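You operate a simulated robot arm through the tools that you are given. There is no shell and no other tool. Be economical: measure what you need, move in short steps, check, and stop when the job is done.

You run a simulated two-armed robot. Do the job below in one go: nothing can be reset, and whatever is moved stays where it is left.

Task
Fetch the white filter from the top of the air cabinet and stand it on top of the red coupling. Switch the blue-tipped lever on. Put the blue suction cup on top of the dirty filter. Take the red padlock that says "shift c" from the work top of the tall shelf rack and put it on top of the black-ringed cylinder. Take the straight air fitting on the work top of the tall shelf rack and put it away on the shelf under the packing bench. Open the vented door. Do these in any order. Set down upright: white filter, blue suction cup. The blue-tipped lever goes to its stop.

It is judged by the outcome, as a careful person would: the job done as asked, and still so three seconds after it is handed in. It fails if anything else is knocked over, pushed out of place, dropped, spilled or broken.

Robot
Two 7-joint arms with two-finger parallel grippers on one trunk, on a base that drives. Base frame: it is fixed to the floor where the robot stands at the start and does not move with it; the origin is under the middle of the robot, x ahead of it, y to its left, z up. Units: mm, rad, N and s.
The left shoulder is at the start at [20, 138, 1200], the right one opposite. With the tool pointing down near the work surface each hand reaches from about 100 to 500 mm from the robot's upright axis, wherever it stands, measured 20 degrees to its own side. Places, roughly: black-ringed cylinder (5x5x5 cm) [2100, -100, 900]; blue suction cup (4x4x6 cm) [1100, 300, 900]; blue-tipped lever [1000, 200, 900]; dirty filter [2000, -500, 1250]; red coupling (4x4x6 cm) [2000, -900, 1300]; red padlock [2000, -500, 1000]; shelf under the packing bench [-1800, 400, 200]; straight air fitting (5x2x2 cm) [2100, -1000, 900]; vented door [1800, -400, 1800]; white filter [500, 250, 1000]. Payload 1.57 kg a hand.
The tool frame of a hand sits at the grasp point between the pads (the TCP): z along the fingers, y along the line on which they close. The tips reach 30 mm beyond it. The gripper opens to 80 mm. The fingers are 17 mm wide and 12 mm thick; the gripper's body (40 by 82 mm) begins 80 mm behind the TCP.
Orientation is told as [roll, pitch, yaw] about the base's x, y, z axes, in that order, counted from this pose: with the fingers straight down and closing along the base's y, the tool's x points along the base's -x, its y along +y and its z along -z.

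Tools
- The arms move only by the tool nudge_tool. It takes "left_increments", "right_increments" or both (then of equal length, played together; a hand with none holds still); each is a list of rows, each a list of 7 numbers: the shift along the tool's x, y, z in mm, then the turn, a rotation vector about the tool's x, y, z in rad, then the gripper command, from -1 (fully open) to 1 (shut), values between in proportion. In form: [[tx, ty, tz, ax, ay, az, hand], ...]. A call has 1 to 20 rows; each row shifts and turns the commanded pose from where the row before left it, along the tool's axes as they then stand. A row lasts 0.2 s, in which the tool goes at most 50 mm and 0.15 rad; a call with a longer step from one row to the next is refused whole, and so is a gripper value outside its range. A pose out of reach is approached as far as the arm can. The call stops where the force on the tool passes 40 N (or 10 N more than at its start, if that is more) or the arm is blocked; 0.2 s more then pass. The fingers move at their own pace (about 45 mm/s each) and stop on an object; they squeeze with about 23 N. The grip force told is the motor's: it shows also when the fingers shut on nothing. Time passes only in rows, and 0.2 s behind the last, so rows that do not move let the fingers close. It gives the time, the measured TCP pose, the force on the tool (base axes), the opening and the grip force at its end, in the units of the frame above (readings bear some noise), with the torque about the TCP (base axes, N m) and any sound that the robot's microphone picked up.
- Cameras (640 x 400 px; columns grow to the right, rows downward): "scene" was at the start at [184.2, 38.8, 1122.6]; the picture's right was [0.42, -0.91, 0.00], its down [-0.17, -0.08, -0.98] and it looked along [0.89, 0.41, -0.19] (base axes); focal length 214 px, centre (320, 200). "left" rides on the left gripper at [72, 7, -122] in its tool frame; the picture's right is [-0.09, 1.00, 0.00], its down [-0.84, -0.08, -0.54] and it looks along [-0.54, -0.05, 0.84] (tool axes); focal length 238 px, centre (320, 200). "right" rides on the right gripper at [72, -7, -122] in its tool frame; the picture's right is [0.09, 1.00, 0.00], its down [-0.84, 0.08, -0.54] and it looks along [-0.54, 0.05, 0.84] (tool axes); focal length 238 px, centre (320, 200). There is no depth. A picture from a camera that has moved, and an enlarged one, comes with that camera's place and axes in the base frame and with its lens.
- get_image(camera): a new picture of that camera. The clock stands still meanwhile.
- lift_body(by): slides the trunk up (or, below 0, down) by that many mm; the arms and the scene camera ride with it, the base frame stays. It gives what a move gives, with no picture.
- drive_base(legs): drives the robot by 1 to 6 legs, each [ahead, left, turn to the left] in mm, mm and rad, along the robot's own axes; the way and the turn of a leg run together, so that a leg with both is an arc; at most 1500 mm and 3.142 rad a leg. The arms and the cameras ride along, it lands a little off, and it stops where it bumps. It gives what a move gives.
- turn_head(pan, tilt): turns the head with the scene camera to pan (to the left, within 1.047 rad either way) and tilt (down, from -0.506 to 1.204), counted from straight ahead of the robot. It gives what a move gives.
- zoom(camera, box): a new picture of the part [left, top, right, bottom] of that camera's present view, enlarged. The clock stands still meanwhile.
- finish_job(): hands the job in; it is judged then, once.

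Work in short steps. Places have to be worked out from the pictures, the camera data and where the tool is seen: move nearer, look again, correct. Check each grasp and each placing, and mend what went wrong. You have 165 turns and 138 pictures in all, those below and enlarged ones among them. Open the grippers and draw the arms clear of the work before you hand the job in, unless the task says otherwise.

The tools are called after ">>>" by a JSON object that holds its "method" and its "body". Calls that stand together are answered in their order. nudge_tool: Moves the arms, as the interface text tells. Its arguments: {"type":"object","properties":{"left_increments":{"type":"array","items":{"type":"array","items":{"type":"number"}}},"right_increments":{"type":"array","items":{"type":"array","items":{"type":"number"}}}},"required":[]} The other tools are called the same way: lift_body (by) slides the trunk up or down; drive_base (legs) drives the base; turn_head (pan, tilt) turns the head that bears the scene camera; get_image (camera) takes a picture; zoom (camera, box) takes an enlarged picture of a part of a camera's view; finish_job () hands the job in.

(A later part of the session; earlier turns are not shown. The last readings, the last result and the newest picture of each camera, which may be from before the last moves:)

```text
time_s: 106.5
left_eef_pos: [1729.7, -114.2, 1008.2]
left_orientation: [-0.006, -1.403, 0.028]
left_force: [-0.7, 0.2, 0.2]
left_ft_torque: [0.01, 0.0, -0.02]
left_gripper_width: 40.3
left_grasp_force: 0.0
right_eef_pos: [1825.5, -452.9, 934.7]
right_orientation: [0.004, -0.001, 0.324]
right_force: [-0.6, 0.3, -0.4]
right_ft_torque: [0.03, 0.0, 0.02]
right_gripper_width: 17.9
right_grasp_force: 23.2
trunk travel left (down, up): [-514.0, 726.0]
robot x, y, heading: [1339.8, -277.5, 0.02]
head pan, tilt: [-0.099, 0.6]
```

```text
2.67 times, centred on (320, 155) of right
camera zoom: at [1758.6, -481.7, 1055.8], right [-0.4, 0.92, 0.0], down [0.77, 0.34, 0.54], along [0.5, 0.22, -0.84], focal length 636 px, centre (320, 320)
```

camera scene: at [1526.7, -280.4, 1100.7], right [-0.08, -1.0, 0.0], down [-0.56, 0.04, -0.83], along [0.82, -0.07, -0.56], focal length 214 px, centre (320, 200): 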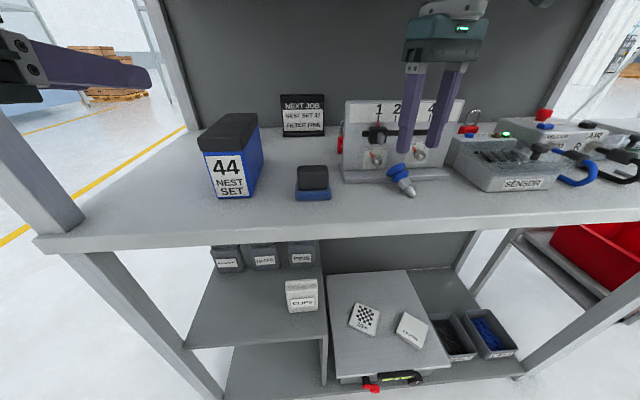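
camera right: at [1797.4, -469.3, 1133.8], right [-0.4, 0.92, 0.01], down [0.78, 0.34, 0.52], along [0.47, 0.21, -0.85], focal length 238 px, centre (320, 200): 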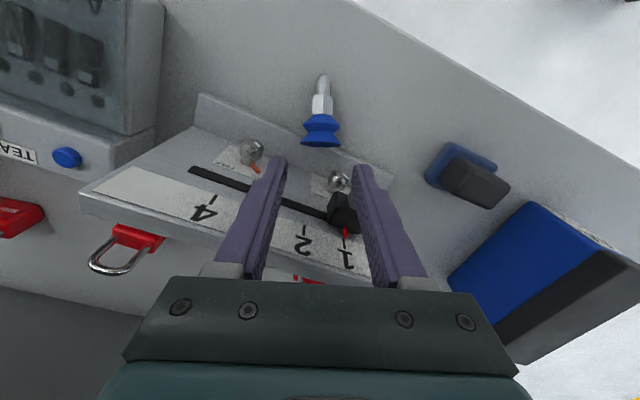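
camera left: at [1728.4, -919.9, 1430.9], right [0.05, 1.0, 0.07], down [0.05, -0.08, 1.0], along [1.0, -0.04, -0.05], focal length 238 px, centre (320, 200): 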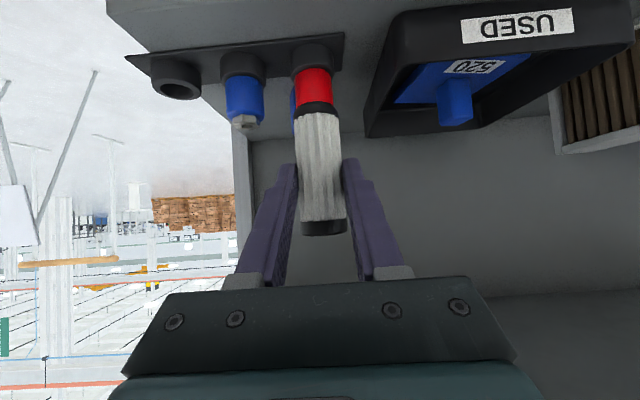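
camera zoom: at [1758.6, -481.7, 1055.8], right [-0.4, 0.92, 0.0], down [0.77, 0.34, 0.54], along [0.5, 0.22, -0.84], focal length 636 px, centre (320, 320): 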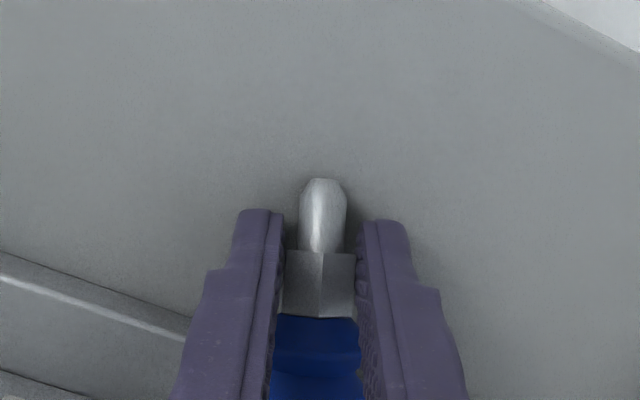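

Gripped at 17.9 mm. I lift with the trunk, back away from the rack, and look.

>>> {"method": "lift_body", "body": {"by": 120}}

>>> {"method": "drive_base", "body": {"legs": [[-200, 0, 0]]}}

>>> {"method": "nudge_tool", "body": {"right_increments": [[0, 0, -35, 0, 0, 0.08, 1], [0, 0, -35, 0, 0, 0.08, 1], [0, 0, -30, 0, 0, 0.08, 1], [0, 0, 0, 0, 0, 0.08, 1], [0, 0, 0, 0, -0.14, 0, 1], [0, 0, 0, 0, -0.14, 0, 1], [0, 0, 0, 0, -0.14, 0, 1], [0, 0, 0, 0, -0.14, 0, 1], [0, 0, 0, 0, -0.14, 0, 1], [0, 0, 0, 0, -0.14, 0, 1], [0, 0, 0, 0, -0.14, 0, 1], [0, 0, 0, 0, -0.14, 0, 1], [0, 0, 0, 0, -0.14, 0, 1]]}}

>>> {"method": "get_image", "body": {"camera": "scene"}}

```text
time_s: 108.0
left_eef_pos: [1729.5, -114.4, 1127.8]
left_orientation: [-0.006, -1.406, 0.028]
left_force: [0.6, -0.1, -0.7]
left_ft_torque: [-0.01, -0.01, -0.01]
left_gripper_width: 40.0
left_grasp_force: 0.0
right_eef_pos: [1824.0, -452.4, 1054.7]
right_orientation: [0.003, -0.001, 0.323]
right_force: [1.0, -0.3, -0.8]
right_ft_torque: [0.01, -0.02, 0.02]
right_gripper_width: 18.3
right_grasp_force: 23.1
trunk travel left (down, up): [-634.0, 606.0]
robot x, y, heading: [1340.9, -276.4, 0.021]
head pan, tilt: [-0.099, 0.6]
```

```text
time_s: 109.6
left_eef_pos: [1530.9, -119.8, 1128.3]
left_orientation: [-0.005, -1.406, 0.026]
left_force: [-1.1, 0.0, 0.6]
left_ft_torque: [-0.03, 0.02, 0.0]
left_gripper_width: 40.2
left_grasp_force: 0.0
right_eef_pos: [1622.9, -457.9, 1054.5]
right_orientation: [0.005, -0.002, 0.323]
right_force: [0.7, -0.4, 0.9]
right_ft_torque: [0.0, 0.02, 0.02]
right_gripper_width: 18.0
right_grasp_force: 22.8
trunk travel left (down, up): [-634.0, 606.0]
robot x, y, heading: [1142.2, -278.3, 0.015]
head pan, tilt: [-0.099, 0.6]
```

```text
time_s: 110.7
left_eef_pos: [1530.1, -118.7, 1128.8]
left_orientation: [-0.008, -1.404, 0.027]
left_force: [-0.6, 0.3, -0.5]
left_ft_torque: [-0.01, -0.02, 0.0]
left_gripper_width: 40.2
left_grasp_force: 0.1
right_eef_pos: [1600.0, -459.1, 1074.4]
right_orientation: [0.003, 0.113, -0.003]
right_force: [0.1, 1.2, -0.7]
right_ft_torque: [0.0, 0.05, -0.01]
right_gripper_width: 18.4
right_grasp_force: 22.8
right hand out of reach, approached as far as the arm can: row 2, 3, 5
trunk travel left (down, up): [-634.0, 606.0]
robot x, y, heading: [1140.8, -278.1, 0.013]
head pan, tilt: [-0.099, 0.6]
stopped in row 5 (right hand): the arm was blocked; the commanded pose is now the measured one
```

```text
44 pictures are left
camera scene: at [1326.4, -284.5, 1143.7], right [-0.08, -1.0, 0.0], down [-0.56, 0.05, -0.83], along [0.82, -0.07, -0.56], focal length 214 px, centre (320, 200)
```

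scene: 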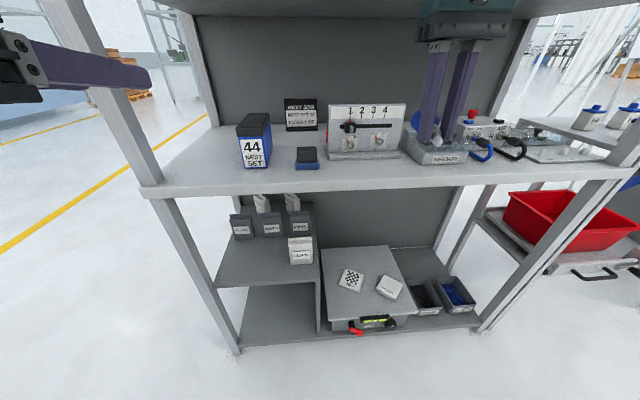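

The arm was at its limit there. I bring the hand back and down a bit, then pitch forward.

>>> {"method": "nudge_tool", "body": {"right_increments": [[30, 0, 30, 0, -0.05, 0, 1], [30, 0, 30, 0, -0.06, 0, 1], [0, 0, 0, 0, -0.14, 0, 1], [0, 0, 0, 0, -0.14, 0, 1], [0, 0, 0, 0, -0.14, 0, 1], [0, 0, 0, 0, -0.14, 0, 1], [0, 0, 0, 0, -0.14, 0, 1], [0, 0, 0, 0, -0.14, 0, 1], [0, 0, 0, 0, -0.14, 0, 1], [0, 0, 0, 0, -0.14, 0, 1]]}}

```text
time_s: 112.9
left_eef_pos: [1530.3, -118.3, 1128.6]
left_orientation: [-0.005, -1.405, 0.027]
left_force: [0.7, -0.2, -0.2]
left_ft_torque: [0.01, -0.02, 0.01]
left_gripper_width: 39.9
left_grasp_force: 0.1
right_eef_pos: [1776.1, -446.2, 993.6]
right_orientation: [-0.001, -1.101, -0.008]
right_force: [-0.6, -0.4, 0.0]
right_ft_torque: [0.0, 0.01, 0.01]
right_gripper_width: 18.6
right_grasp_force: 23.3
right hand out of reach, approached as far as the arm can: row 1, 2, 3, 4, 5, 6, 7, 8, 9, 10
trunk travel left (down, up): [-634.0, 606.0]
robot x, y, heading: [1136.7, -279.2, 0.014]
head pan, tilt: [-0.099, 0.6]
```

The hand pitched to −1.10 but drifted forward. I move it back and up 100 mm and look at the cup.

>>> {"method": "nudge_tool", "body": {"right_increments": [[-14, 0, -44, 0, 0, 0, 1], [-14, 0, -44, 0, 0, 0, 1], [-14, 0, -44, 0, 0, 0, 1], [0, 0, 0, 0, 0, 0, 1]]}}

>>> {"method": "turn_head", "body": {"pan": -0.3, "tilt": 0.2}}

>>> {"method": "get_image", "body": {"camera": "scene"}}

```text
time_s: 113.9
left_eef_pos: [1531.0, -119.2, 1128.7]
left_orientation: [-0.004, -1.406, 0.027]
left_force: [-0.7, 0.1, -1.3]
left_ft_torque: [0.06, 0.03, 0.0]
left_gripper_width: 40.0
left_grasp_force: 0.0
right_eef_pos: [1795.6, -433.0, 1052.9]
right_orientation: [0.007, -1.12, -0.013]
right_force: [0.7, -0.7, -0.3]
right_ft_torque: [-0.03, -0.02, 0.0]
right_gripper_width: 18.1
right_grasp_force: 22.6
right hand out of reach, approached as far as the arm can: row 1, 2, 3
trunk travel left (down, up): [-634.0, 606.0]
robot x, y, heading: [1137.5, -274.3, 0.013]
head pan, tilt: [-0.099, 0.6]
```

```text
time_s: 114.8
left_eef_pos: [1530.1, -119.0, 1127.0]
left_orientation: [-0.007, -1.405, 0.026]
left_force: [-0.7, 0.1, 0.4]
left_ft_torque: [0.04, 0.02, 0.03]
left_gripper_width: 39.8
left_grasp_force: 0.1
right_eef_pos: [1795.0, -433.0, 1054.6]
right_orientation: [0.007, -1.12, -0.011]
right_force: [0.0, -0.4, -0.3]
right_ft_torque: [0.0, -0.01, 0.0]
right_gripper_width: 18.6
right_grasp_force: 22.9
trunk travel left (down, up): [-634.0, 606.0]
robot x, y, heading: [1142.7, -280.1, 0.019]
head pan, tilt: [-0.3, 0.201]
```

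```text
43 pictures are left
camera scene: at [1327.9, -303.3, 1180.4], right [-0.28, -0.96, 0.0], down [-0.19, 0.06, -0.98], along [0.94, -0.27, -0.2], focal length 214 px, centre (320, 200)
```

scene: 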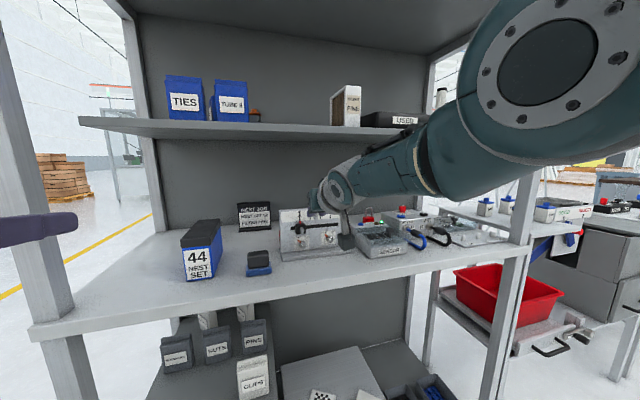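

The right arm got stretched straight. I drive back to clear the rack, then bring the hand closer to un-stretch it.

>>> {"method": "drive_base", "body": {"legs": [[-250, 0, 0]]}}

>>> {"method": "nudge_tool", "body": {"right_increments": [[20, 0, -40, 0, 0, 0, 1], [20, 0, -40, 0, 0, 0, 1], [20, 0, -40, 0, 0, 0, 1], [20, 0, -40, 0, 0, 0, 1], [20, 0, -40, 0, 0, 0, 1], [0, 0, 0, 0, 0, 0, 1]]}}

>>> {"method": "get_image", "body": {"camera": "scene"}}

```text
time_s: 116.6
left_eef_pos: [1279.3, -120.6, 1128.8]
left_orientation: [-0.005, -1.405, 0.032]
left_force: [0.2, -0.1, -0.6]
left_ft_torque: [0.04, -0.04, 0.02]
left_gripper_width: 40.0
left_grasp_force: 0.1
right_eef_pos: [1546.9, -434.0, 1053.4]
right_orientation: [0.007, -1.122, -0.004]
right_force: [0.0, -0.4, 0.0]
right_ft_torque: [0.01, -0.01, 0.02]
right_gripper_width: 18.5
right_grasp_force: 22.5
trunk travel left (down, up): [-634.0, 606.0]
robot x, y, heading: [889.5, -286.0, 0.024]
head pan, tilt: [-0.3, 0.201]
```

```text
time_s: 118.0
left_eef_pos: [1279.3, -120.9, 1128.0]
left_orientation: [-0.006, -1.405, 0.035]
left_force: [0.5, 0.1, -0.7]
left_ft_torque: [-0.01, 0.05, -0.02]
left_gripper_width: 40.0
left_grasp_force: 0.0
right_eef_pos: [1524.2, -409.5, 995.8]
right_orientation: [0.006, -1.12, -0.002]
right_force: [0.6, 0.7, -0.6]
right_ft_torque: [0.01, 0.0, 0.03]
right_gripper_width: 18.6
right_grasp_force: 23.0
right hand out of reach, approached as far as the arm can: row 1, 2, 3, 4, 5
trunk travel left (down, up): [-634.0, 606.0]
robot x, y, heading: [889.5, -282.2, 0.027]
head pan, tilt: [-0.3, 0.201]
```

```text
42 pictures are left
camera scene: at [1078.0, -307.4, 1180.5], right [-0.27, -0.96, 0.0], down [-0.19, 0.05, -0.98], along [0.94, -0.27, -0.2], focal length 214 px, centre (320, 200)
```

scene: 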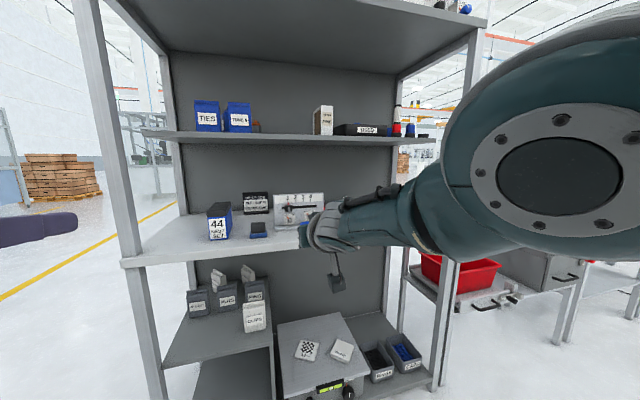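

The elbow is in a bad (high, straight) configuration. I rotate the hand back to near vertical first, so I can repeat the sequence that worked for the left arm.

>>> {"method": "nudge_tool", "body": {"right_increments": [[0, 0, 0, 0, 0.14, 0, 1], [0, 0, 0, 0, 0.14, 0, 1], [0, 0, 0, 0, 0.14, 0, 1], [0, 0, 0, 0, 0.14, 0, 1], [0, 0, 0, 0, 0.14, 0, 1], [0, 0, 0, 0, 0.14, 0, 1], [0, 0, 0, 0, 0.13, 0, 1], [0, 0, 0, 0, 0, 0, 1]]}}

```text
time_s: 119.8
left_eef_pos: [1280.0, -121.4, 1128.4]
left_orientation: [-0.007, -1.406, 0.035]
left_force: [-0.7, -0.7, -0.5]
left_ft_torque: [-0.02, 0.04, 0.0]
left_gripper_width: 39.9
left_grasp_force: 0.0
right_eef_pos: [1402.0, -428.6, 1014.5]
right_orientation: [0.004, -0.149, 0.002]
right_force: [-0.5, 0.3, 0.2]
right_ft_torque: [-0.03, 0.05, -0.02]
right_gripper_width: 18.5
right_grasp_force: 22.5
right hand out of reach, approached as far as the arm can: row 1, 2, 3, 4, 5, 6, 7
trunk travel left (down, up): [-634.0, 606.0]
robot x, y, heading: [894.1, -287.4, 0.028]
head pan, tilt: [-0.3, 0.201]
```

Now hand is near vertical. I move diagonally up and back toward the starting posture.

>>> {"method": "nudge_tool", "body": {"right_increments": [[30, 0, -20, 0, 0, 0, 1], [30, 0, -20, 0, 0, 0, 1], [30, 0, -20, 0, 0, 0, 1], [30, 0, -20, 0, 0, 0, 1], [30, 0, -20, 0, 0, 0, 1], [0, 0, 0, 0, 0, 0, 1]]}}

```text
time_s: 121.2
left_eef_pos: [1280.8, -120.5, 1128.6]
left_orientation: [-0.006, -1.407, 0.036]
left_force: [0.2, 0.6, 0.7]
left_ft_torque: [0.0, 0.02, 0.0]
left_gripper_width: 39.8
left_grasp_force: 0.0
right_eef_pos: [1394.2, -411.2, 1066.7]
right_orientation: [0.005, -0.124, -0.005]
right_force: [0.1, -0.8, -0.8]
right_ft_torque: [0.01, -0.01, 0.01]
right_gripper_width: 18.4
right_grasp_force: 23.1
right hand out of reach, approached as far as the arm can: row 1, 2, 3, 4, 5
trunk travel left (down, up): [-634.0, 606.0]
robot x, y, heading: [890.5, -287.2, 0.024]
head pan, tilt: [-0.3, 0.201]
```

I try with a slightly backward pitch (as at the start) and inward, while retracting.

>>> {"method": "nudge_tool", "body": {"right_increments": [[0, 10, 0, 0, 0.12, 0, 1], [0, 10, 0, 0, 0.12, 0, 1], [20, 10, 0, 0, 0.12, 0, 1], [30, 10, 0, 0, 0, 0, 1], [30, 10, 0, 0, 0, 0, 1], [30, 0, 0, 0, 0, 0, 1], [30, 0, 0, 0, 0, 0, 1], [0, 0, 0, 0, 0, 0, 1]]}}

>>> {"method": "turn_head", "body": {"pan": -0.5, "tilt": 0.3}}

>>> {"method": "get_image", "body": {"camera": "scene"}}

```text
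time_s: 123.2
left_eef_pos: [1279.0, -120.8, 1128.5]
left_orientation: [-0.006, -1.404, 0.035]
left_force: [-0.4, -0.6, -0.8]
left_ft_torque: [-0.02, -0.02, -0.04]
left_gripper_width: 39.8
left_grasp_force: 0.1
right_eef_pos: [1290.7, -331.4, 1087.7]
right_orientation: [-0.009, 0.266, 0.059]
right_force: [0.3, 0.0, -0.1]
right_ft_torque: [-0.02, -0.02, 0.01]
right_gripper_width: 18.6
right_grasp_force: 22.8
right hand out of reach, approached as far as the arm can: row 1, 2, 3, 4, 5, 6, 7
trunk travel left (down, up): [-634.0, 606.0]
robot x, y, heading: [886.5, -284.0, 0.028]
head pan, tilt: [-0.3, 0.201]
stopped in row 8 (right hand): the arm was blocked; the commanded pose is now the measured one
```

```text
time_s: 123.9
left_eef_pos: [1279.4, -121.5, 1128.6]
left_orientation: [-0.008, -1.406, 0.036]
left_force: [0.0, -0.5, -0.2]
left_ft_torque: [0.01, 0.0, -0.02]
left_gripper_width: 40.1
left_grasp_force: 0.0
right_eef_pos: [1290.8, -331.2, 1088.3]
right_orientation: [-0.008, 0.264, 0.061]
right_force: [0.1, -0.3, -0.8]
right_ft_torque: [0.1, 0.05, -0.04]
right_gripper_width: 18.3
right_grasp_force: 22.5
trunk travel left (down, up): [-634.0, 606.0]
robot x, y, heading: [891.0, -283.3, 0.024]
head pan, tilt: [-0.499, 0.3]
```

```text
41 pictures are left
camera scene: at [1071.4, -324.6, 1171.2], right [-0.46, -0.89, 0.0], down [-0.26, 0.13, -0.96], along [0.85, -0.44, -0.3], focal length 214 px, centre (320, 200)
```

scene: 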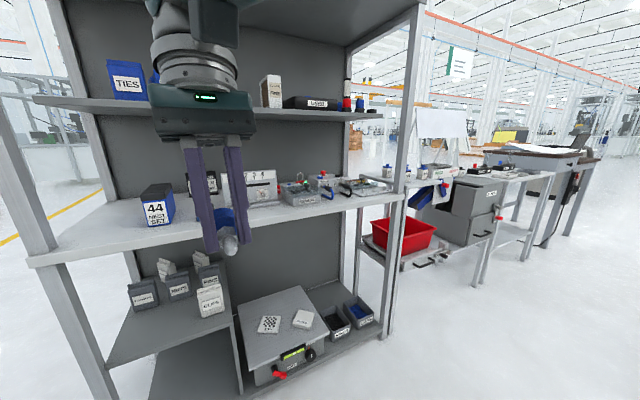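

The hand is back in a posture like at the start. I mimic the left arm's successful path: first outwards, close to the body.

>>> {"method": "nudge_tool", "body": {"right_increments": [[15, -45, 0, 0, 0, 0, 1], [15, -45, 0, 0, 0, 0, 1], [15, -45, 0, 0, -0.05, 0, 1], [15, -45, 0, 0, -0.05, -0.03, 1], [15, -45, 0, 0, -0.05, 0.03, 1], [10, -45, 0, 0, 0, 0.06, 1], [0, 0, 0, 0, 0, 0, 1]]}}

```text
time_s: 124.6
left_eef_pos: [1278.0, -120.9, 1128.2]
left_orientation: [-0.009, -1.405, 0.038]
left_force: [0.2, 0.1, 0.0]
left_ft_torque: [-0.01, -0.04, 0.0]
left_gripper_width: 40.0
left_grasp_force: 0.0
right_eef_pos: [1288.1, -338.6, 1091.5]
right_orientation: [-0.031, 0.282, 0.266]
right_force: [-0.6, -0.5, -1.0]
right_ft_torque: [-0.02, 0.0, -0.02]
right_gripper_width: 18.5
right_grasp_force: 23.2
right hand out of reach, approached as far as the arm can: row 1, 2, 3
trunk travel left (down, up): [-634.0, 606.0]
robot x, y, heading: [891.4, -285.3, 0.022]
head pan, tilt: [-0.499, 0.3]
stopped in row 3 (right hand): the arm was blocked; the commanded pose is now the measured one
```

I try pitching forward right here, slowly, and watch whether it stays in reach.

>>> {"method": "nudge_tool", "body": {"right_increments": [[-15, 0, -10, 0, -0.1, 0.1, 1], [-15, 0, -10, 0, -0.1, 0.1, 1], [-15, 0, -10, 0, -0.12, 0.05, 1], [0, 0, 0, 0, -0.14, 0, 1], [0, 0, 0, 0, -0.14, 0, 1], [0, 0, 0, 0, -0.14, 0, 1]]}}

```text
time_s: 126.2
left_eef_pos: [1280.2, -120.1, 1128.7]
left_orientation: [-0.011, -1.404, 0.037]
left_force: [0.0, 0.1, 0.8]
left_ft_torque: [-0.01, 0.04, 0.01]
left_gripper_width: 39.7
left_grasp_force: 0.0
right_eef_pos: [1408.7, -288.1, 1090.7]
right_orientation: [-0.061, -0.4, 0.056]
right_force: [-0.4, 0.1, 0.0]
right_ft_torque: [0.0, -0.02, 0.0]
right_gripper_width: 18.3
right_grasp_force: 23.0
right hand out of reach, approached as far as the arm can: row 2, 3, 4, 5, 6
trunk travel left (down, up): [-634.0, 606.0]
robot x, y, heading: [888.6, -284.4, 0.027]
head pan, tilt: [-0.499, 0.3]
stopped in row 6 (right hand): the arm was blocked; the commanded pose is now the measured one
```

In this elbow-high branch the hand can pitch forward only when stretched — which suits a placement at shoulder height 600+ mm ahead. I go there on purpose: forward, outward and pitching.

>>> {"method": "nudge_tool", "body": {"right_increments": [[-15, -18, 8, 0, -0.1, 0, 1], [-15, -18, 10, 0, -0.1, 0, 1], [-15, -18, 12, 0, -0.1, 0, 1], [-15, -18, 12, 0, -0.1, 0, 1], [-15, -18, 12, 0, -0.1, 0, 1], [-15, -18, 10, 0, -0.1, 0, 1], [-15, -18, 5, 0, -0.1, 0, 1], [-15, -10, 5, 0, -0.1, 0, 1], [0, 0, 0, 0, 0, 0, 1]]}}

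```text
time_s: 128.2
left_eef_pos: [1279.6, -122.0, 1127.3]
left_orientation: [-0.007, -1.405, 0.033]
left_force: [0.6, -0.5, -0.3]
left_ft_torque: [-0.03, 0.03, -0.01]
left_gripper_width: 39.9
left_grasp_force: 0.0
right_eef_pos: [1563.5, -411.1, 1130.1]
right_orientation: [-0.158, -1.202, 0.178]
right_force: [0.4, -0.4, -0.2]
right_ft_torque: [-0.02, 0.02, 0.01]
right_gripper_width: 18.6
right_grasp_force: 23.4
right hand out of reach, approached as far as the arm can: row 1, 2, 3
trunk travel left (down, up): [-634.0, 606.0]
robot x, y, heading: [885.9, -282.9, 0.029]
head pan, tilt: [-0.499, 0.3]
```

Now the pose is in reach (pitch −1.20). I look at how upright the cup is.

>>> {"method": "turn_head", "body": {"pan": -0.2, "tilt": 0.15}}

>>> {"method": "get_image", "body": {"camera": "scene"}}

>>> {"method": "get_image", "body": {"camera": "right"}}

```text
time_s: 129.0
left_eef_pos: [1280.1, -121.9, 1127.6]
left_orientation: [-0.005, -1.404, 0.036]
left_force: [0.8, 0.4, 0.6]
left_ft_torque: [0.01, 0.0, 0.01]
left_gripper_width: 40.0
left_grasp_force: 0.1
right_eef_pos: [1564.0, -411.7, 1129.2]
right_orientation: [-0.156, -1.201, 0.177]
right_force: [-0.4, -0.1, 0.0]
right_ft_torque: [0.01, 0.0, 0.03]
right_gripper_width: 18.2
right_grasp_force: 23.6
trunk travel left (down, up): [-634.0, 606.0]
robot x, y, heading: [886.6, -284.7, 0.029]
head pan, tilt: [-0.201, 0.15]
```

```text
40 pictures are left
camera scene: at [1079.6, -298.3, 1185.2], right [-0.17, -0.98, 0.0], down [-0.15, 0.03, -0.99], along [0.97, -0.17, -0.15], focal length 214 px, centre (320, 200)
```

scene: 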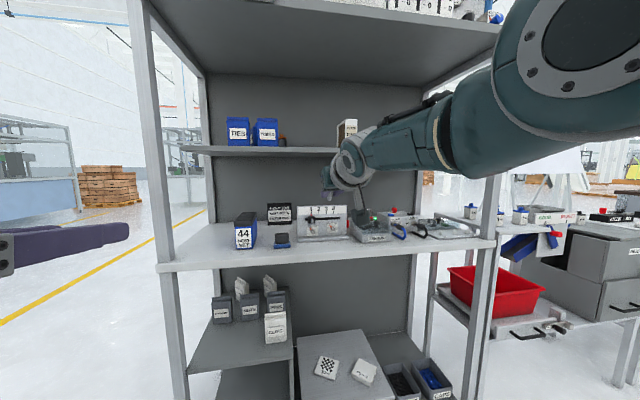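

```text
39 pictures are left
camera right: at [1424.3, -424.3, 1105.6], right [-0.06, 0.99, -0.14], down [-0.21, 0.13, 0.97], along [0.98, 0.09, 0.2], focal length 238 px, centre (320, 200)
```

right: 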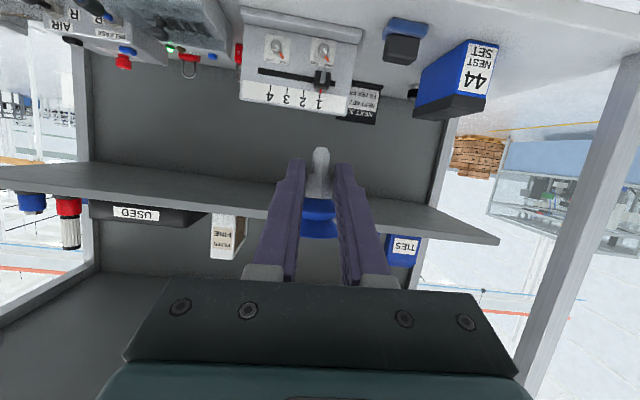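

I zoom on the cup from the hand camera to measure its fore-aft tilt from apparent widths.

>>> {"method": "zoom", "body": {"camera": "right", "box": [260, 130, 380, 250]}}

```text
3.33 times, centred on (320, 190) of right
camera zoom: at [1424.3, -424.3, 1105.6], right [-0.06, 0.99, -0.14], down [-0.21, 0.13, 0.97], along [0.98, 0.09, 0.2], focal length 794 px, centre (320, 233)
```

zoom: 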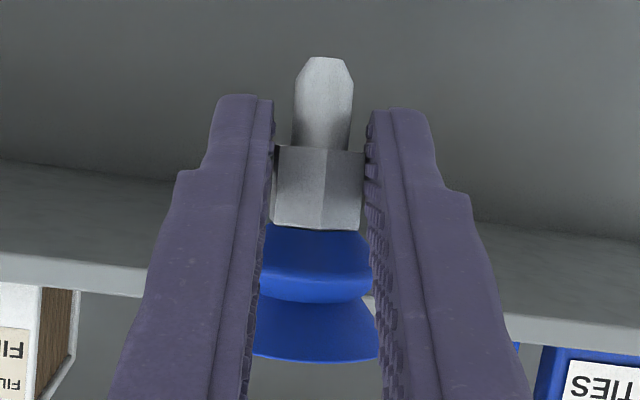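

I look from the left hand camera, which sees the cup obliquely from the side.

>>> {"method": "zoom", "body": {"camera": "left", "box": [110, 140, 230, 240]}}

```text
4.00 times, centred on (170, 190) of left
camera zoom: at [1145.7, -119.2, 1077.9], right [-0.01, 1.0, 0.09], down [-0.39, -0.09, 0.91], along [0.92, -0.02, 0.39], focal length 953 px, centre (920, 240)
```

zoom: 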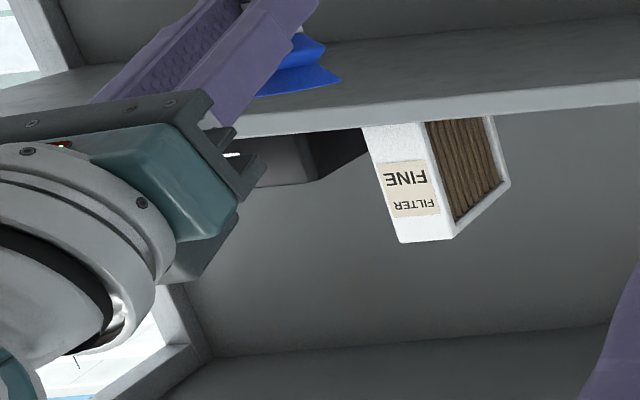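

From both views the cup leans about 0.1 rad back and 0.1 to the left. I correct that, raise the trunk 280 mm, and drive toward the dirty filter, stopping short.

>>> {"method": "nudge_tool", "body": {"right_increments": [[0, 0, 0, -0.018, 0.05, 0.047, 1], [0, 0, 0, -0.018, 0.05, 0.047, 1], [0, 0, 0, 0, 0, 0, 1]]}}

>>> {"method": "lift_body", "body": {"by": 285}}

>>> {"method": "drive_base", "body": {"legs": [[0, -170, 0], [260, 0, -0.02]]}}

>>> {"method": "turn_head", "body": {"pan": 0.0, "tilt": 0.2}}

>>> {"method": "get_image", "body": {"camera": "scene"}}

>>> {"method": "get_image", "body": {"camera": "right"}}

```text
time_s: 129.8
left_eef_pos: [1280.3, -120.6, 1129.1]
left_orientation: [-0.009, -1.406, 0.035]
left_force: [0.5, 0.3, -0.3]
left_ft_torque: [0.01, 0.02, -0.02]
left_gripper_width: 40.0
left_grasp_force: 0.1
right_eef_pos: [1559.5, -415.2, 1127.7]
right_orientation: [0.1, -1.104, -0.061]
right_force: [0.2, 0.2, -0.1]
right_ft_torque: [0.02, 0.02, -0.01]
right_gripper_width: 18.5
right_grasp_force: 22.8
right hand out of reach, approached as far as the arm can: row 1
trunk travel left (down, up): [-634.0, 606.0]
robot x, y, heading: [890.0, -283.8, 0.028]
head pan, tilt: [-0.201, 0.15]
```

```text
time_s: 132.7
left_eef_pos: [1279.7, -120.9, 1413.4]
left_orientation: [-0.006, -1.406, 0.034]
left_force: [0.1, 0.1, 0.0]
left_ft_torque: [0.0, 0.01, -0.02]
left_gripper_width: 39.8
left_grasp_force: 0.0
right_eef_pos: [1557.7, -415.2, 1411.9]
right_orientation: [0.098, -1.102, -0.06]
right_force: [-0.8, 0.3, -0.4]
right_ft_torque: [0.0, 0.0, 0.0]
right_gripper_width: 18.4
right_grasp_force: 23.6
trunk travel left (down, up): [-919.0, 321.0]
robot x, y, heading: [888.9, -288.1, 0.023]
head pan, tilt: [-0.201, 0.15]
```

```text
time_s: 135.6
left_eef_pos: [1548.8, -293.2, 1412.6]
left_orientation: [-0.007, -1.405, 0.021]
left_force: [-1.3, -1.0, 0.2]
left_ft_torque: [0.02, 0.0, 0.01]
left_gripper_width: 40.2
left_grasp_force: 0.2
right_eef_pos: [1823.4, -592.4, 1413.0]
right_orientation: [0.097, -1.103, -0.073]
right_force: [0.7, 0.4, -0.2]
right_ft_torque: [-0.03, -0.01, -0.02]
right_gripper_width: 18.4
right_grasp_force: 23.3
trunk travel left (down, up): [-919.0, 321.0]
robot x, y, heading: [1153.0, -451.4, 0.009]
head pan, tilt: [-0.201, 0.15]
```

```text
time_s: 136.3
left_eef_pos: [1548.0, -293.9, 1413.1]
left_orientation: [-0.007, -1.404, 0.022]
left_force: [0.5, -0.1, -0.3]
left_ft_torque: [0.01, -0.01, -0.01]
left_gripper_width: 40.1
left_grasp_force: 0.1
right_eef_pos: [1823.3, -591.7, 1411.2]
right_orientation: [0.097, -1.104, -0.075]
right_force: [0.8, -0.8, -0.1]
right_ft_torque: [0.0, 0.03, -0.01]
right_gripper_width: 18.8
right_grasp_force: 22.8
trunk travel left (down, up): [-919.0, 321.0]
robot x, y, heading: [1153.7, -450.4, 0.009]
head pan, tilt: [0.0, 0.201]
```

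```text
36 pictures are left
camera scene: at [1347.7, -449.4, 1465.5], right [0.01, -1.0, 0.0], down [-0.2, 0.0, -0.98], along [0.98, 0.01, -0.2], focal length 214 px, centre (320, 200)
```

scene: 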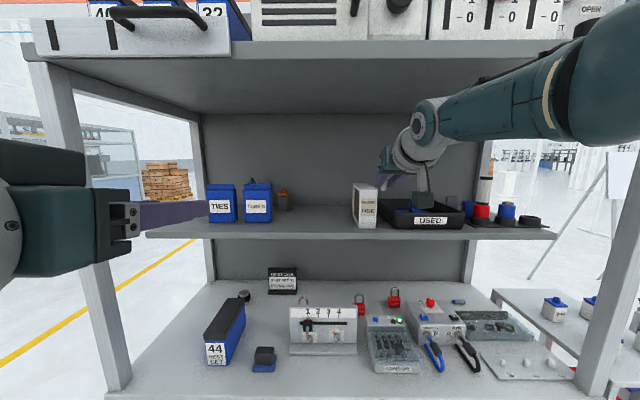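

```text
35 pictures are left
camera right: at [1681.4, -600.2, 1402.1], right [-0.05, 1.0, -0.04], down [-0.11, 0.03, 0.99], along [0.99, 0.06, 0.11], focal length 238 px, centre (320, 200)
```

right: 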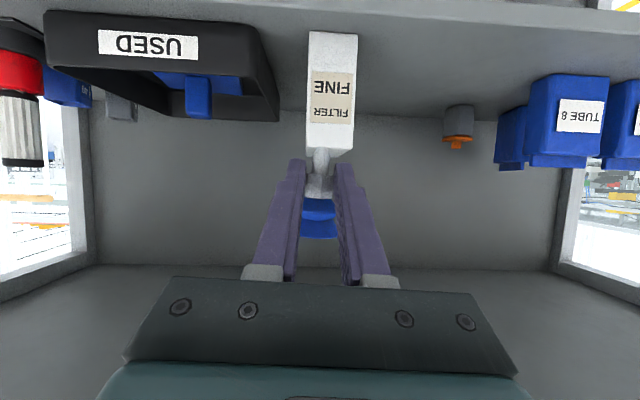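

Great view. Zoom in on the filter's top and the cup.

>>> {"method": "zoom", "body": {"camera": "right", "box": [260, 90, 400, 250]}}

>>> {"method": "zoom", "body": {"camera": "scene", "box": [330, 140, 450, 240]}}

```text
2.50 times, centred on (330, 170) of right
camera zoom: at [1681.4, -600.2, 1402.1], right [-0.05, 1.0, -0.04], down [-0.11, 0.03, 0.99], along [0.99, 0.06, 0.11], focal length 596 px, centre (295, 275)
```

zoom: 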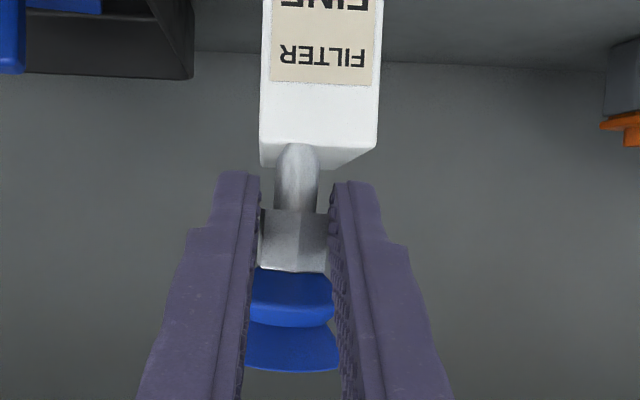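

```text
4.00 times, centred on (390, 190) of scene
camera zoom: at [1347.7, -449.4, 1465.5], right [0.01, -1.0, 0.0], down [-0.2, 0.0, -0.98], along [0.98, 0.01, -0.2], focal length 858 px, centre (40, 240)
```

zoom: 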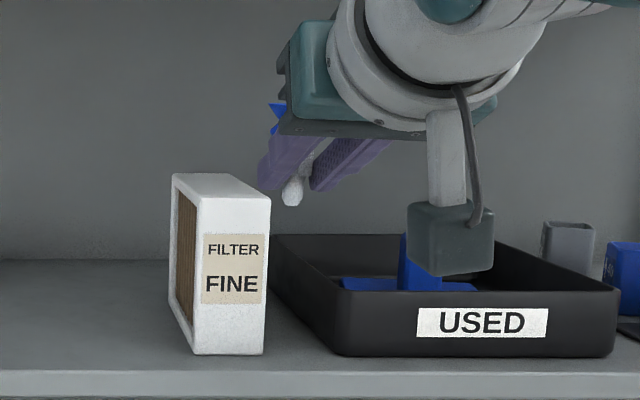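

Filter top: z≈1374, x 1948–2070, y centre ≈ −579. The spigot tip is at about (1842,−591,1386). I check the cup's fore-aft tilt once more from the left camera.

>>> {"method": "zoom", "body": {"camera": "left", "box": [90, 110, 210, 210]}}

```text
4.00 times, centred on (150, 160) of left
camera zoom: at [1414.3, -289.8, 1362.8], right [0.0, 1.0, 0.09], down [-0.4, -0.08, 0.92], along [0.92, -0.04, 0.39], focal length 953 px, centre (1000, 360)
```

zoom: 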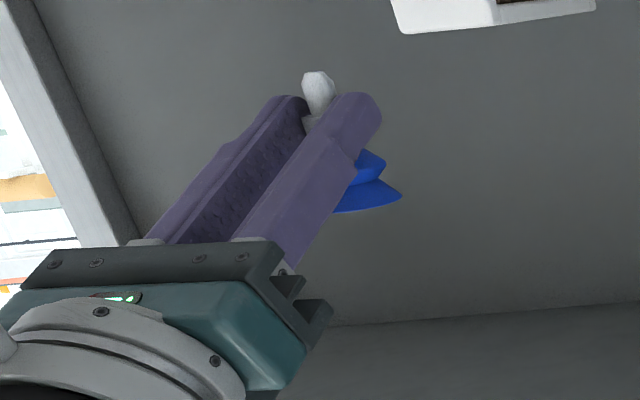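

The cup is upright within ~2°. I raise the trunk 30 mm, drive ahead 145 and left 12.

>>> {"method": "lift_body", "body": {"by": 30}}

>>> {"method": "drive_base", "body": {"legs": [[145, 12, 0]]}}

>>> {"method": "zoom", "body": {"camera": "right", "box": [240, 60, 400, 220]}}

>>> {"method": "get_image", "body": {"camera": "scene"}}

```text
time_s: 137.1
left_eef_pos: [1548.2, -293.9, 1442.6]
left_orientation: [-0.006, -1.404, 0.021]
left_force: [-0.6, 0.6, -0.2]
left_ft_torque: [0.0, -0.02, 0.03]
left_gripper_width: 39.6
left_grasp_force: 0.0
right_eef_pos: [1822.0, -591.9, 1443.3]
right_orientation: [0.097, -1.103, -0.075]
right_force: [-0.6, 0.6, 0.0]
right_ft_torque: [0.0, 0.01, 0.02]
right_gripper_width: 18.4
right_grasp_force: 22.7
trunk travel left (down, up): [-949.0, 291.0]
robot x, y, heading: [1150.9, -448.7, 0.01]
head pan, tilt: [0.0, 0.201]
```

```text
time_s: 138.4
left_eef_pos: [1691.4, -278.9, 1443.0]
left_orientation: [-0.006, -1.405, 0.022]
left_force: [-0.1, -0.1, 0.2]
left_ft_torque: [-0.04, 0.0, 0.02]
left_gripper_width: 39.7
left_grasp_force: 0.0
right_eef_pos: [1966.8, -577.4, 1441.7]
right_orientation: [0.098, -1.102, -0.074]
right_force: [1.1, 0.3, -0.5]
right_ft_torque: [0.01, 0.04, 0.02]
right_gripper_width: 18.6
right_grasp_force: 22.9
trunk travel left (down, up): [-949.0, 291.0]
robot x, y, heading: [1295.0, -436.9, 0.016]
head pan, tilt: [0.0, 0.201]
```

```text
2.50 times, centred on (320, 140) of right
camera zoom: at [1825.3, -585.9, 1431.9], right [-0.05, 1.0, -0.04], down [-0.11, 0.03, 0.99], along [0.99, 0.06, 0.11], focal length 596 px, centre (320, 350)
```

zoom: 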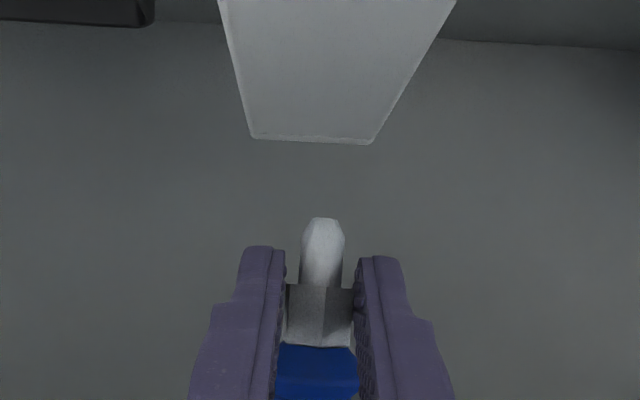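

```text
30 pictures are left
camera scene: at [1491.5, -435.4, 1495.5], right [0.01, -1.0, 0.0], down [-0.2, 0.0, -0.98], along [0.98, 0.01, -0.2], focal length 214 px, centre (320, 200)
```

scene: 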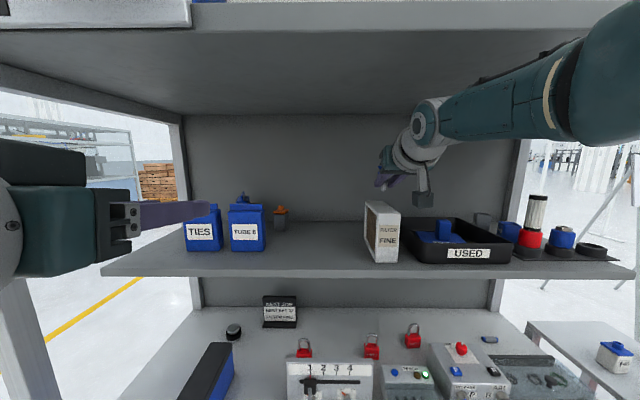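

The tip is right above the centreline of the filter top at (1988,−577), ~41 mm high. I lower 37 mm by trunk and then creep down.

>>> {"method": "lift_body", "body": {"by": -36}}

>>> {"method": "nudge_tool", "body": {"right_increments": [[0.9, 0, 0.45, 0, 0, 0, 1], [0.9, 0, 0.45, 0, 0, 0, 1], [0.9, 0, 0.45, 0, 0, 0, 1], [0, 0, 0, 0, 0, 0, 1]]}}

```text
time_s: 139.2
left_eef_pos: [1691.6, -279.5, 1406.4]
left_orientation: [-0.008, -1.404, 0.021]
left_force: [0.0, 0.5, -0.3]
left_ft_torque: [-0.05, 0.03, -0.01]
left_gripper_width: 40.0
left_grasp_force: 0.0
right_eef_pos: [1967.1, -578.3, 1406.0]
right_orientation: [0.098, -1.104, -0.075]
right_force: [0.0, -0.4, -0.8]
right_ft_torque: [-0.02, 0.0, -0.02]
right_gripper_width: 18.1
right_grasp_force: 23.4
trunk travel left (down, up): [-913.0, 327.0]
robot x, y, heading: [1298.1, -434.3, 0.013]
head pan, tilt: [0.0, 0.201]
```

```text
time_s: 140.2
left_eef_pos: [1691.3, -278.8, 1406.3]
left_orientation: [-0.006, -1.404, 0.02]
left_force: [0.4, -0.4, 0.4]
left_ft_torque: [-0.02, 0.0, -0.01]
left_gripper_width: 39.9
left_grasp_force: 0.0
right_eef_pos: [1965.7, -577.4, 1402.7]
right_orientation: [0.098, -1.103, -0.077]
right_force: [-0.5, 0.2, -0.8]
right_ft_torque: [0.01, 0.02, 0.01]
right_gripper_width: 18.4
right_grasp_force: 22.4
trunk travel left (down, up): [-913.0, 327.0]
robot x, y, heading: [1292.5, -441.0, 0.016]
head pan, tilt: [0.0, 0.201]
```

No contact yet; continue creeping with 1 mm rows.

>>> {"method": "nudge_tool", "body": {"right_increments": [[0.9, 0, 0.45, 0, 0, 0, 1], [0.9, 0, 0.45, 0, 0, 0, 1], [0, 0, 0, 0, 0, 0, 1]]}}

>>> {"method": "nudge_tool", "body": {"right_increments": [[0.9, 0, 0.45, 0, 0, 0, 1], [0.9, 0, 0.45, 0, 0, 0, 1], [0, 0, 0, 0, 0, 0, 1]]}}

>>> {"method": "zoom", "body": {"camera": "right", "box": [240, 60, 400, 220]}}

```text
time_s: 141.0
left_eef_pos: [1691.2, -279.5, 1406.6]
left_orientation: [-0.006, -1.406, 0.022]
left_force: [-0.7, -0.3, 0.3]
left_ft_torque: [-0.01, 0.02, 0.02]
left_gripper_width: 40.0
left_grasp_force: 0.0
right_eef_pos: [1967.1, -577.8, 1402.2]
right_orientation: [0.098, -1.106, -0.073]
right_force: [-1.3, 0.3, 5.7]
right_ft_torque: [0.01, -0.09, 0.01]
right_gripper_width: 18.1
right_grasp_force: 22.5
trunk travel left (down, up): [-913.0, 327.0]
robot x, y, heading: [1298.5, -437.0, 0.007]
head pan, tilt: [0.0, 0.201]
```

```text
time_s: 141.8
left_eef_pos: [1693.0, -279.7, 1407.3]
left_orientation: [-0.01, -1.408, 0.025]
left_force: [0.5, -0.1, 0.4]
left_ft_torque: [0.0, 0.0, 0.0]
left_gripper_width: 40.1
left_grasp_force: 0.0
right_eef_pos: [1967.4, -577.5, 1401.9]
right_orientation: [0.099, -1.108, -0.075]
right_force: [-3.2, -0.6, 15.0]
right_ft_torque: [-0.01, -0.22, 0.01]
right_gripper_width: 18.3
right_grasp_force: 22.8
trunk travel left (down, up): [-913.0, 327.0]
robot x, y, heading: [1298.1, -435.7, 0.01]
head pan, tilt: [0.0, 0.201]
```

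```text
2.50 times, centred on (320, 140) of right
camera zoom: at [1826.2, -585.8, 1391.4], right [-0.05, 1.0, -0.04], down [-0.11, 0.03, 0.99], along [0.99, 0.06, 0.11], focal length 596 px, centre (320, 350)
```

zoom: 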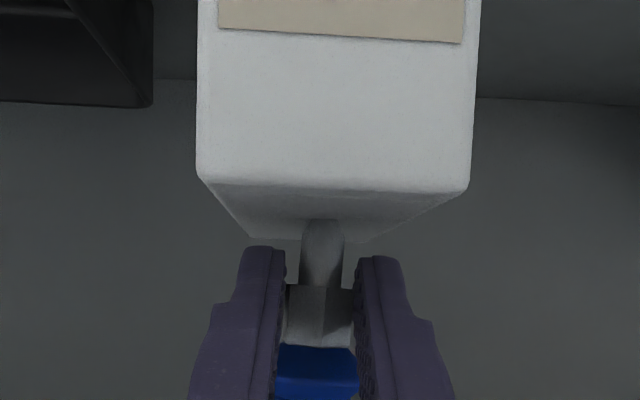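

Contact is made (15 N). I ease off 2.7 mm of command, then open a few mm only.

>>> {"method": "nudge_tool", "body": {"right_increments": [[-0.9, 0, -0.45, 0, 0, 0, 1], [-0.9, 0, -0.45, 0, 0, 0, 1], [-0.6, 0, -0.3, 0, 0, 0, 1], [0, 0, 0, 0, 0, 0, 1]]}}

>>> {"method": "nudge_tool", "body": {"right_increments": [[0, 0, 0, 0, 0, 0, 0.45], [0, 0, 0, 0, 0, 0, 0.4], [0, 0, 0, 0, 0, 0, 0.4], [0, 0, 0, 0, 0, 0, 0.4]]}}

>>> {"method": "zoom", "body": {"camera": "right", "box": [240, 100, 400, 260]}}

```text
time_s: 142.8
left_eef_pos: [1691.4, -279.6, 1407.8]
left_orientation: [-0.008, -1.406, 0.023]
left_force: [-0.7, -0.5, -0.4]
left_ft_torque: [-0.03, -0.04, 0.02]
left_gripper_width: 40.1
left_grasp_force: 0.0
right_eef_pos: [1966.3, -577.1, 1402.6]
right_orientation: [0.098, -1.104, -0.074]
right_force: [3.7, -0.1, 8.1]
right_ft_torque: [-0.02, -0.27, -0.03]
right_gripper_width: 18.5
right_grasp_force: 23.3
trunk travel left (down, up): [-913.0, 327.0]
robot x, y, heading: [1301.6, -436.3, 0.01]
head pan, tilt: [0.0, 0.201]
```

```text
time_s: 143.8
left_eef_pos: [1691.9, -279.5, 1406.9]
left_orientation: [-0.007, -1.405, 0.022]
left_force: [-0.9, 0.2, -0.2]
left_ft_torque: [0.0, 0.01, 0.02]
left_gripper_width: 40.3
left_grasp_force: 0.0
right_eef_pos: [1967.4, -577.2, 1400.7]
right_orientation: [0.097, -1.104, -0.074]
right_force: [-0.5, 0.1, -0.3]
right_ft_torque: [0.03, 0.0, -0.02]
right_gripper_width: 24.0
right_grasp_force: 0.1
trunk travel left (down, up): [-913.0, 327.0]
robot x, y, heading: [1296.8, -435.8, 0.012]
head pan, tilt: [0.0, 0.201]
```

```text
2.50 times, centred on (320, 180) of right
camera zoom: at [1825.1, -585.4, 1391.8], right [-0.05, 1.0, -0.04], down [-0.11, 0.03, 0.99], along [0.99, 0.06, 0.11], focal length 596 px, centre (320, 250)
```

zoom: 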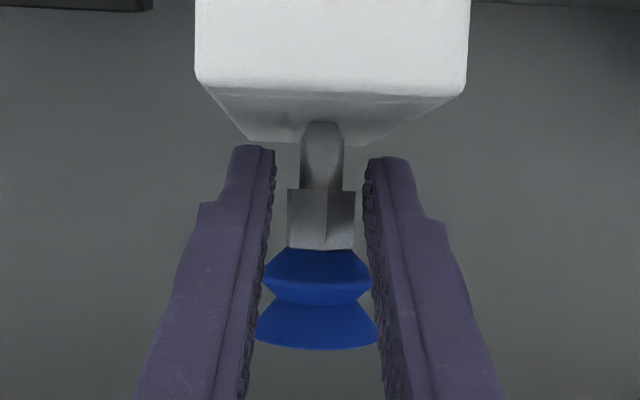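

It stands by itself. I open slightly more and try a small straight retreat (10 mm) with the arm, checking it tracks.

>>> {"method": "nudge_tool", "body": {"right_increments": [[0, 0, 0, 0, 0, 0, 0.2], [2, 0, -4, 0, 0, 0, 0.2], [2, 0, -4, 0, 0, 0, 0.2], [0, 0, 0, 0, 0, 0, 0.2]]}}

```text
time_s: 144.8
left_eef_pos: [1692.0, -278.9, 1407.5]
left_orientation: [-0.007, -1.404, 0.02]
left_force: [0.6, -0.4, 0.3]
left_ft_torque: [0.0, -0.03, -0.02]
left_gripper_width: 39.9
left_grasp_force: 0.2
right_eef_pos: [1957.4, -577.6, 1401.7]
right_orientation: [0.099, -1.102, -0.074]
right_force: [0.6, 0.1, 0.1]
right_ft_torque: [-0.03, -0.02, 0.01]
right_gripper_width: 31.9
right_grasp_force: 0.1
trunk travel left (down, up): [-913.0, 327.0]
robot x, y, heading: [1297.3, -434.0, 0.017]
head pan, tilt: [0.0, 0.201]
```

Tracks fine. I continue the straight retreat 55 mm and check.

>>> {"method": "nudge_tool", "body": {"right_increments": [[3.6, 0, -7.1, 0, 0, 0, 0.2], [3.6, 0, -7.1, 0, 0, 0, 0.2], [3.6, 0, -7.1, 0, 0, 0, 0.2], [3.6, 0, -7.1, 0, 0, 0, 0.2], [3.6, 0, -7.1, 0, 0, 0, 0.2], [3.6, 0, -7.1, 0, 0, 0, 0.2], [3.6, 0, -7.1, 0, 0, 0, 0.2]]}}

>>> {"method": "zoom", "body": {"camera": "right", "box": [200, 60, 440, 260]}}

```text
time_s: 146.4
left_eef_pos: [1692.1, -279.5, 1407.8]
left_orientation: [-0.008, -1.404, 0.019]
left_force: [0.7, 0.7, 0.3]
left_ft_torque: [0.02, -0.03, 0.0]
left_gripper_width: 40.2
left_grasp_force: 0.0
right_eef_pos: [1901.7, -579.1, 1401.6]
right_orientation: [0.097, -1.101, -0.074]
right_force: [0.5, 1.0, 0.8]
right_ft_torque: [-0.02, 0.04, -0.03]
right_gripper_width: 31.8
right_grasp_force: 0.1
trunk travel left (down, up): [-913.0, 327.0]
robot x, y, heading: [1299.7, -435.1, 0.01]
head pan, tilt: [0.0, 0.201]
```

```text
2.00 times, centred on (320, 160) of right
camera zoom: at [1760.6, -586.7, 1391.3], right [-0.05, 1.0, -0.04], down [-0.11, 0.03, 0.99], along [0.99, 0.06, 0.11], focal length 477 px, centre (320, 280)
```

zoom: 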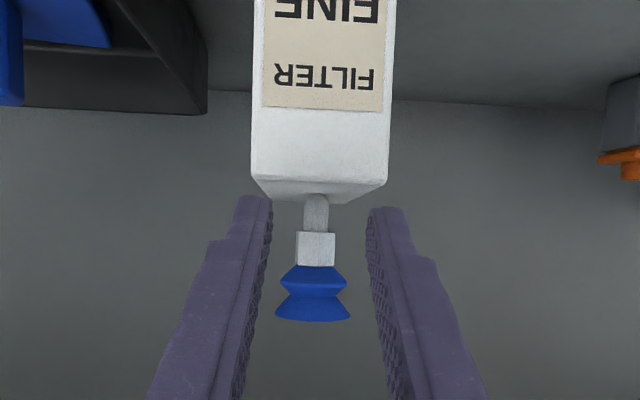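

The cup stands on the dirty filter. Next the vented door: its handle is at about (1744,−504,1750), hinge at the left. I back out and fold the right arm to the compact posture used before.

>>> {"method": "drive_base", "body": {"legs": [[-270, 0, 0]]}}

>>> {"method": "nudge_tool", "body": {"right_increments": [[0, 0, 0, 0, 0.14, 0, 1], [0, 0, 0, 0, 0.14, 0, 1], [0, 0, 0, 0, 0.14, 0, 1], [0, 0, 0, 0, 0.14, 0, 1], [0, 0, 0, 0, 0.14, 0, 1], [0, 0, 0, 0, 0.14, 0, 1], [0, 0, 0, 0, 0.14, 0, 1], [0, 8, 0, 0, 0.14, 0, 1], [0, 8, 0, 0, 0.14, 0, 1], [20, 8, 0, 0, 0.1, 0, 1], [25, 8, 0, 0, 0, 0, 1], [25, 8, 0, 0, 0, 0, 1], [25, 0, 0, 0, 0, 0, 1]]}}

```text
time_s: 148.3
left_eef_pos: [1421.9, -282.7, 1407.8]
left_orientation: [-0.007, -1.405, 0.023]
left_force: [-0.5, -0.3, 0.4]
left_ft_torque: [0.0, -0.05, 0.03]
left_gripper_width: 39.9
left_grasp_force: 0.1
right_eef_pos: [1632.7, -582.0, 1401.3]
right_orientation: [0.098, -1.104, -0.076]
right_force: [-0.1, -0.3, -0.3]
right_ft_torque: [0.01, 0.0, -0.03]
right_gripper_width: 31.9
right_grasp_force: 0.1
trunk travel left (down, up): [-913.0, 327.0]
robot x, y, heading: [1027.8, -445.9, 0.012]
head pan, tilt: [0.0, 0.201]
```

```text
time_s: 151.2
left_eef_pos: [1421.3, -283.5, 1407.4]
left_orientation: [-0.007, -1.403, 0.023]
left_force: [-0.7, 0.3, -0.9]
left_ft_torque: [-0.02, 0.01, 0.0]
left_gripper_width: 40.0
left_grasp_force: 0.0
right_eef_pos: [1464.9, -570.3, 1383.9]
right_orientation: [0.047, 0.2, 0.025]
right_force: [-0.6, 0.9, -0.6]
right_ft_torque: [0.02, -0.01, 0.0]
right_gripper_width: 0.0
right_grasp_force: 20.8
right hand out of reach, approached as far as the arm can: row 4, 5, 6, 7, 8, 9, 11, 12, 13
trunk travel left (down, up): [-913.0, 327.0]
robot x, y, heading: [1027.9, -440.5, 0.011]
head pan, tilt: [0.0, 0.201]
```

Right arm is compact. I raise the trunk to nearly the top, move right 220 and ahead 190, then look with the left camera.

>>> {"method": "lift_body", "body": {"by": 322}}

>>> {"method": "drive_base", "body": {"legs": [[0, -220, 0], [190, 0, 0]]}}

>>> {"method": "get_image", "body": {"camera": "left"}}

>>> {"method": "turn_head", "body": {"pan": 0.3, "tilt": 0.0}}

>>> {"method": "get_image", "body": {"camera": "scene"}}

```text
time_s: 154.3
left_eef_pos: [1421.7, -283.0, 1729.9]
left_orientation: [-0.007, -1.406, 0.024]
left_force: [-1.1, 0.2, -0.2]
left_ft_torque: [0.01, -0.01, -0.01]
left_gripper_width: 40.0
left_grasp_force: 0.0
right_eef_pos: [1465.7, -568.3, 1705.3]
right_orientation: [0.047, 0.199, 0.023]
right_force: [-0.1, 0.1, 0.5]
right_ft_torque: [0.01, 0.02, 0.0]
right_gripper_width: 0.0
right_grasp_force: 21.6
trunk travel left (down, up): [-1235.0, 5.0]
robot x, y, heading: [1028.5, -443.4, 0.01]
head pan, tilt: [0.0, 0.201]
```

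```text
time_s: 157.2
left_eef_pos: [1616.5, -500.4, 1729.6]
left_orientation: [-0.007, -1.406, 0.013]
left_force: [0.0, 0.6, 0.1]
left_ft_torque: [-0.03, 0.02, -0.01]
left_gripper_width: 40.1
left_grasp_force: 0.2
right_eef_pos: [1658.3, -787.4, 1706.3]
right_orientation: [0.046, 0.198, 0.017]
right_force: [0.4, -1.0, -0.2]
right_ft_torque: [0.03, 0.01, -0.05]
right_gripper_width: 0.0
right_grasp_force: 21.5
trunk travel left (down, up): [-1235.0, 5.0]
robot x, y, heading: [1218.7, -655.1, 0.006]
head pan, tilt: [0.0, 0.201]
```

```text
26 pictures are left
camera left: at [1482.6, -495.6, 1678.8], right [0.01, 1.0, 0.09], down [-0.4, -0.08, 0.92], along [0.92, -0.04, 0.39], focal length 238 px, centre (320, 200)
```

left: 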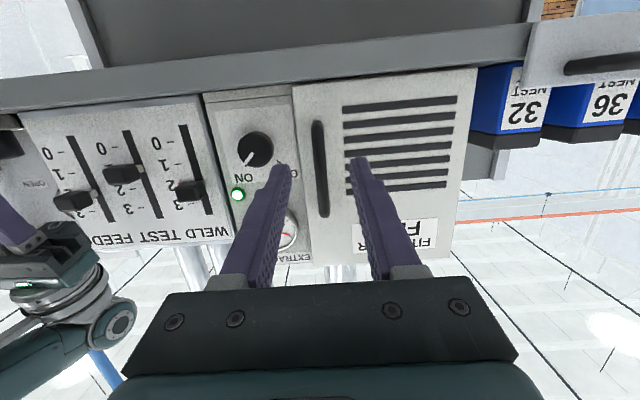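

```text
time_s: 158.0
left_eef_pos: [1617.2, -499.6, 1729.6]
left_orientation: [-0.007, -1.405, 0.015]
left_force: [0.5, -0.4, 0.1]
left_ft_torque: [-0.01, 0.0, 0.01]
left_gripper_width: 40.0
left_grasp_force: 0.1
right_eef_pos: [1655.7, -786.7, 1706.0]
right_orientation: [0.048, 0.202, 0.018]
right_force: [-0.4, 0.3, 0.2]
right_ft_torque: [-0.04, -0.03, 0.01]
right_gripper_width: 0.0
right_grasp_force: 21.2
trunk travel left (down, up): [-1235.0, 5.0]
robot x, y, heading: [1221.5, -657.7, 0.006]
head pan, tilt: [0.3, 0.0]
```

```text
25 pictures are left
camera scene: at [1407.7, -628.2, 1799.9], right [0.3, -0.95, 0.0], down [0.0, 0.0, -1.0], along [0.95, 0.3, 0.0], focal length 214 px, centre (320, 200)
```

scene: 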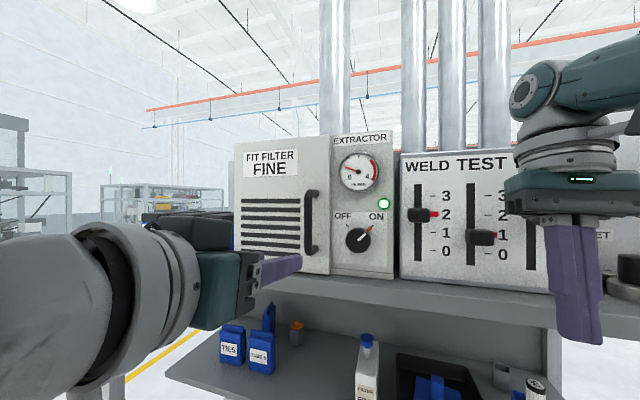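

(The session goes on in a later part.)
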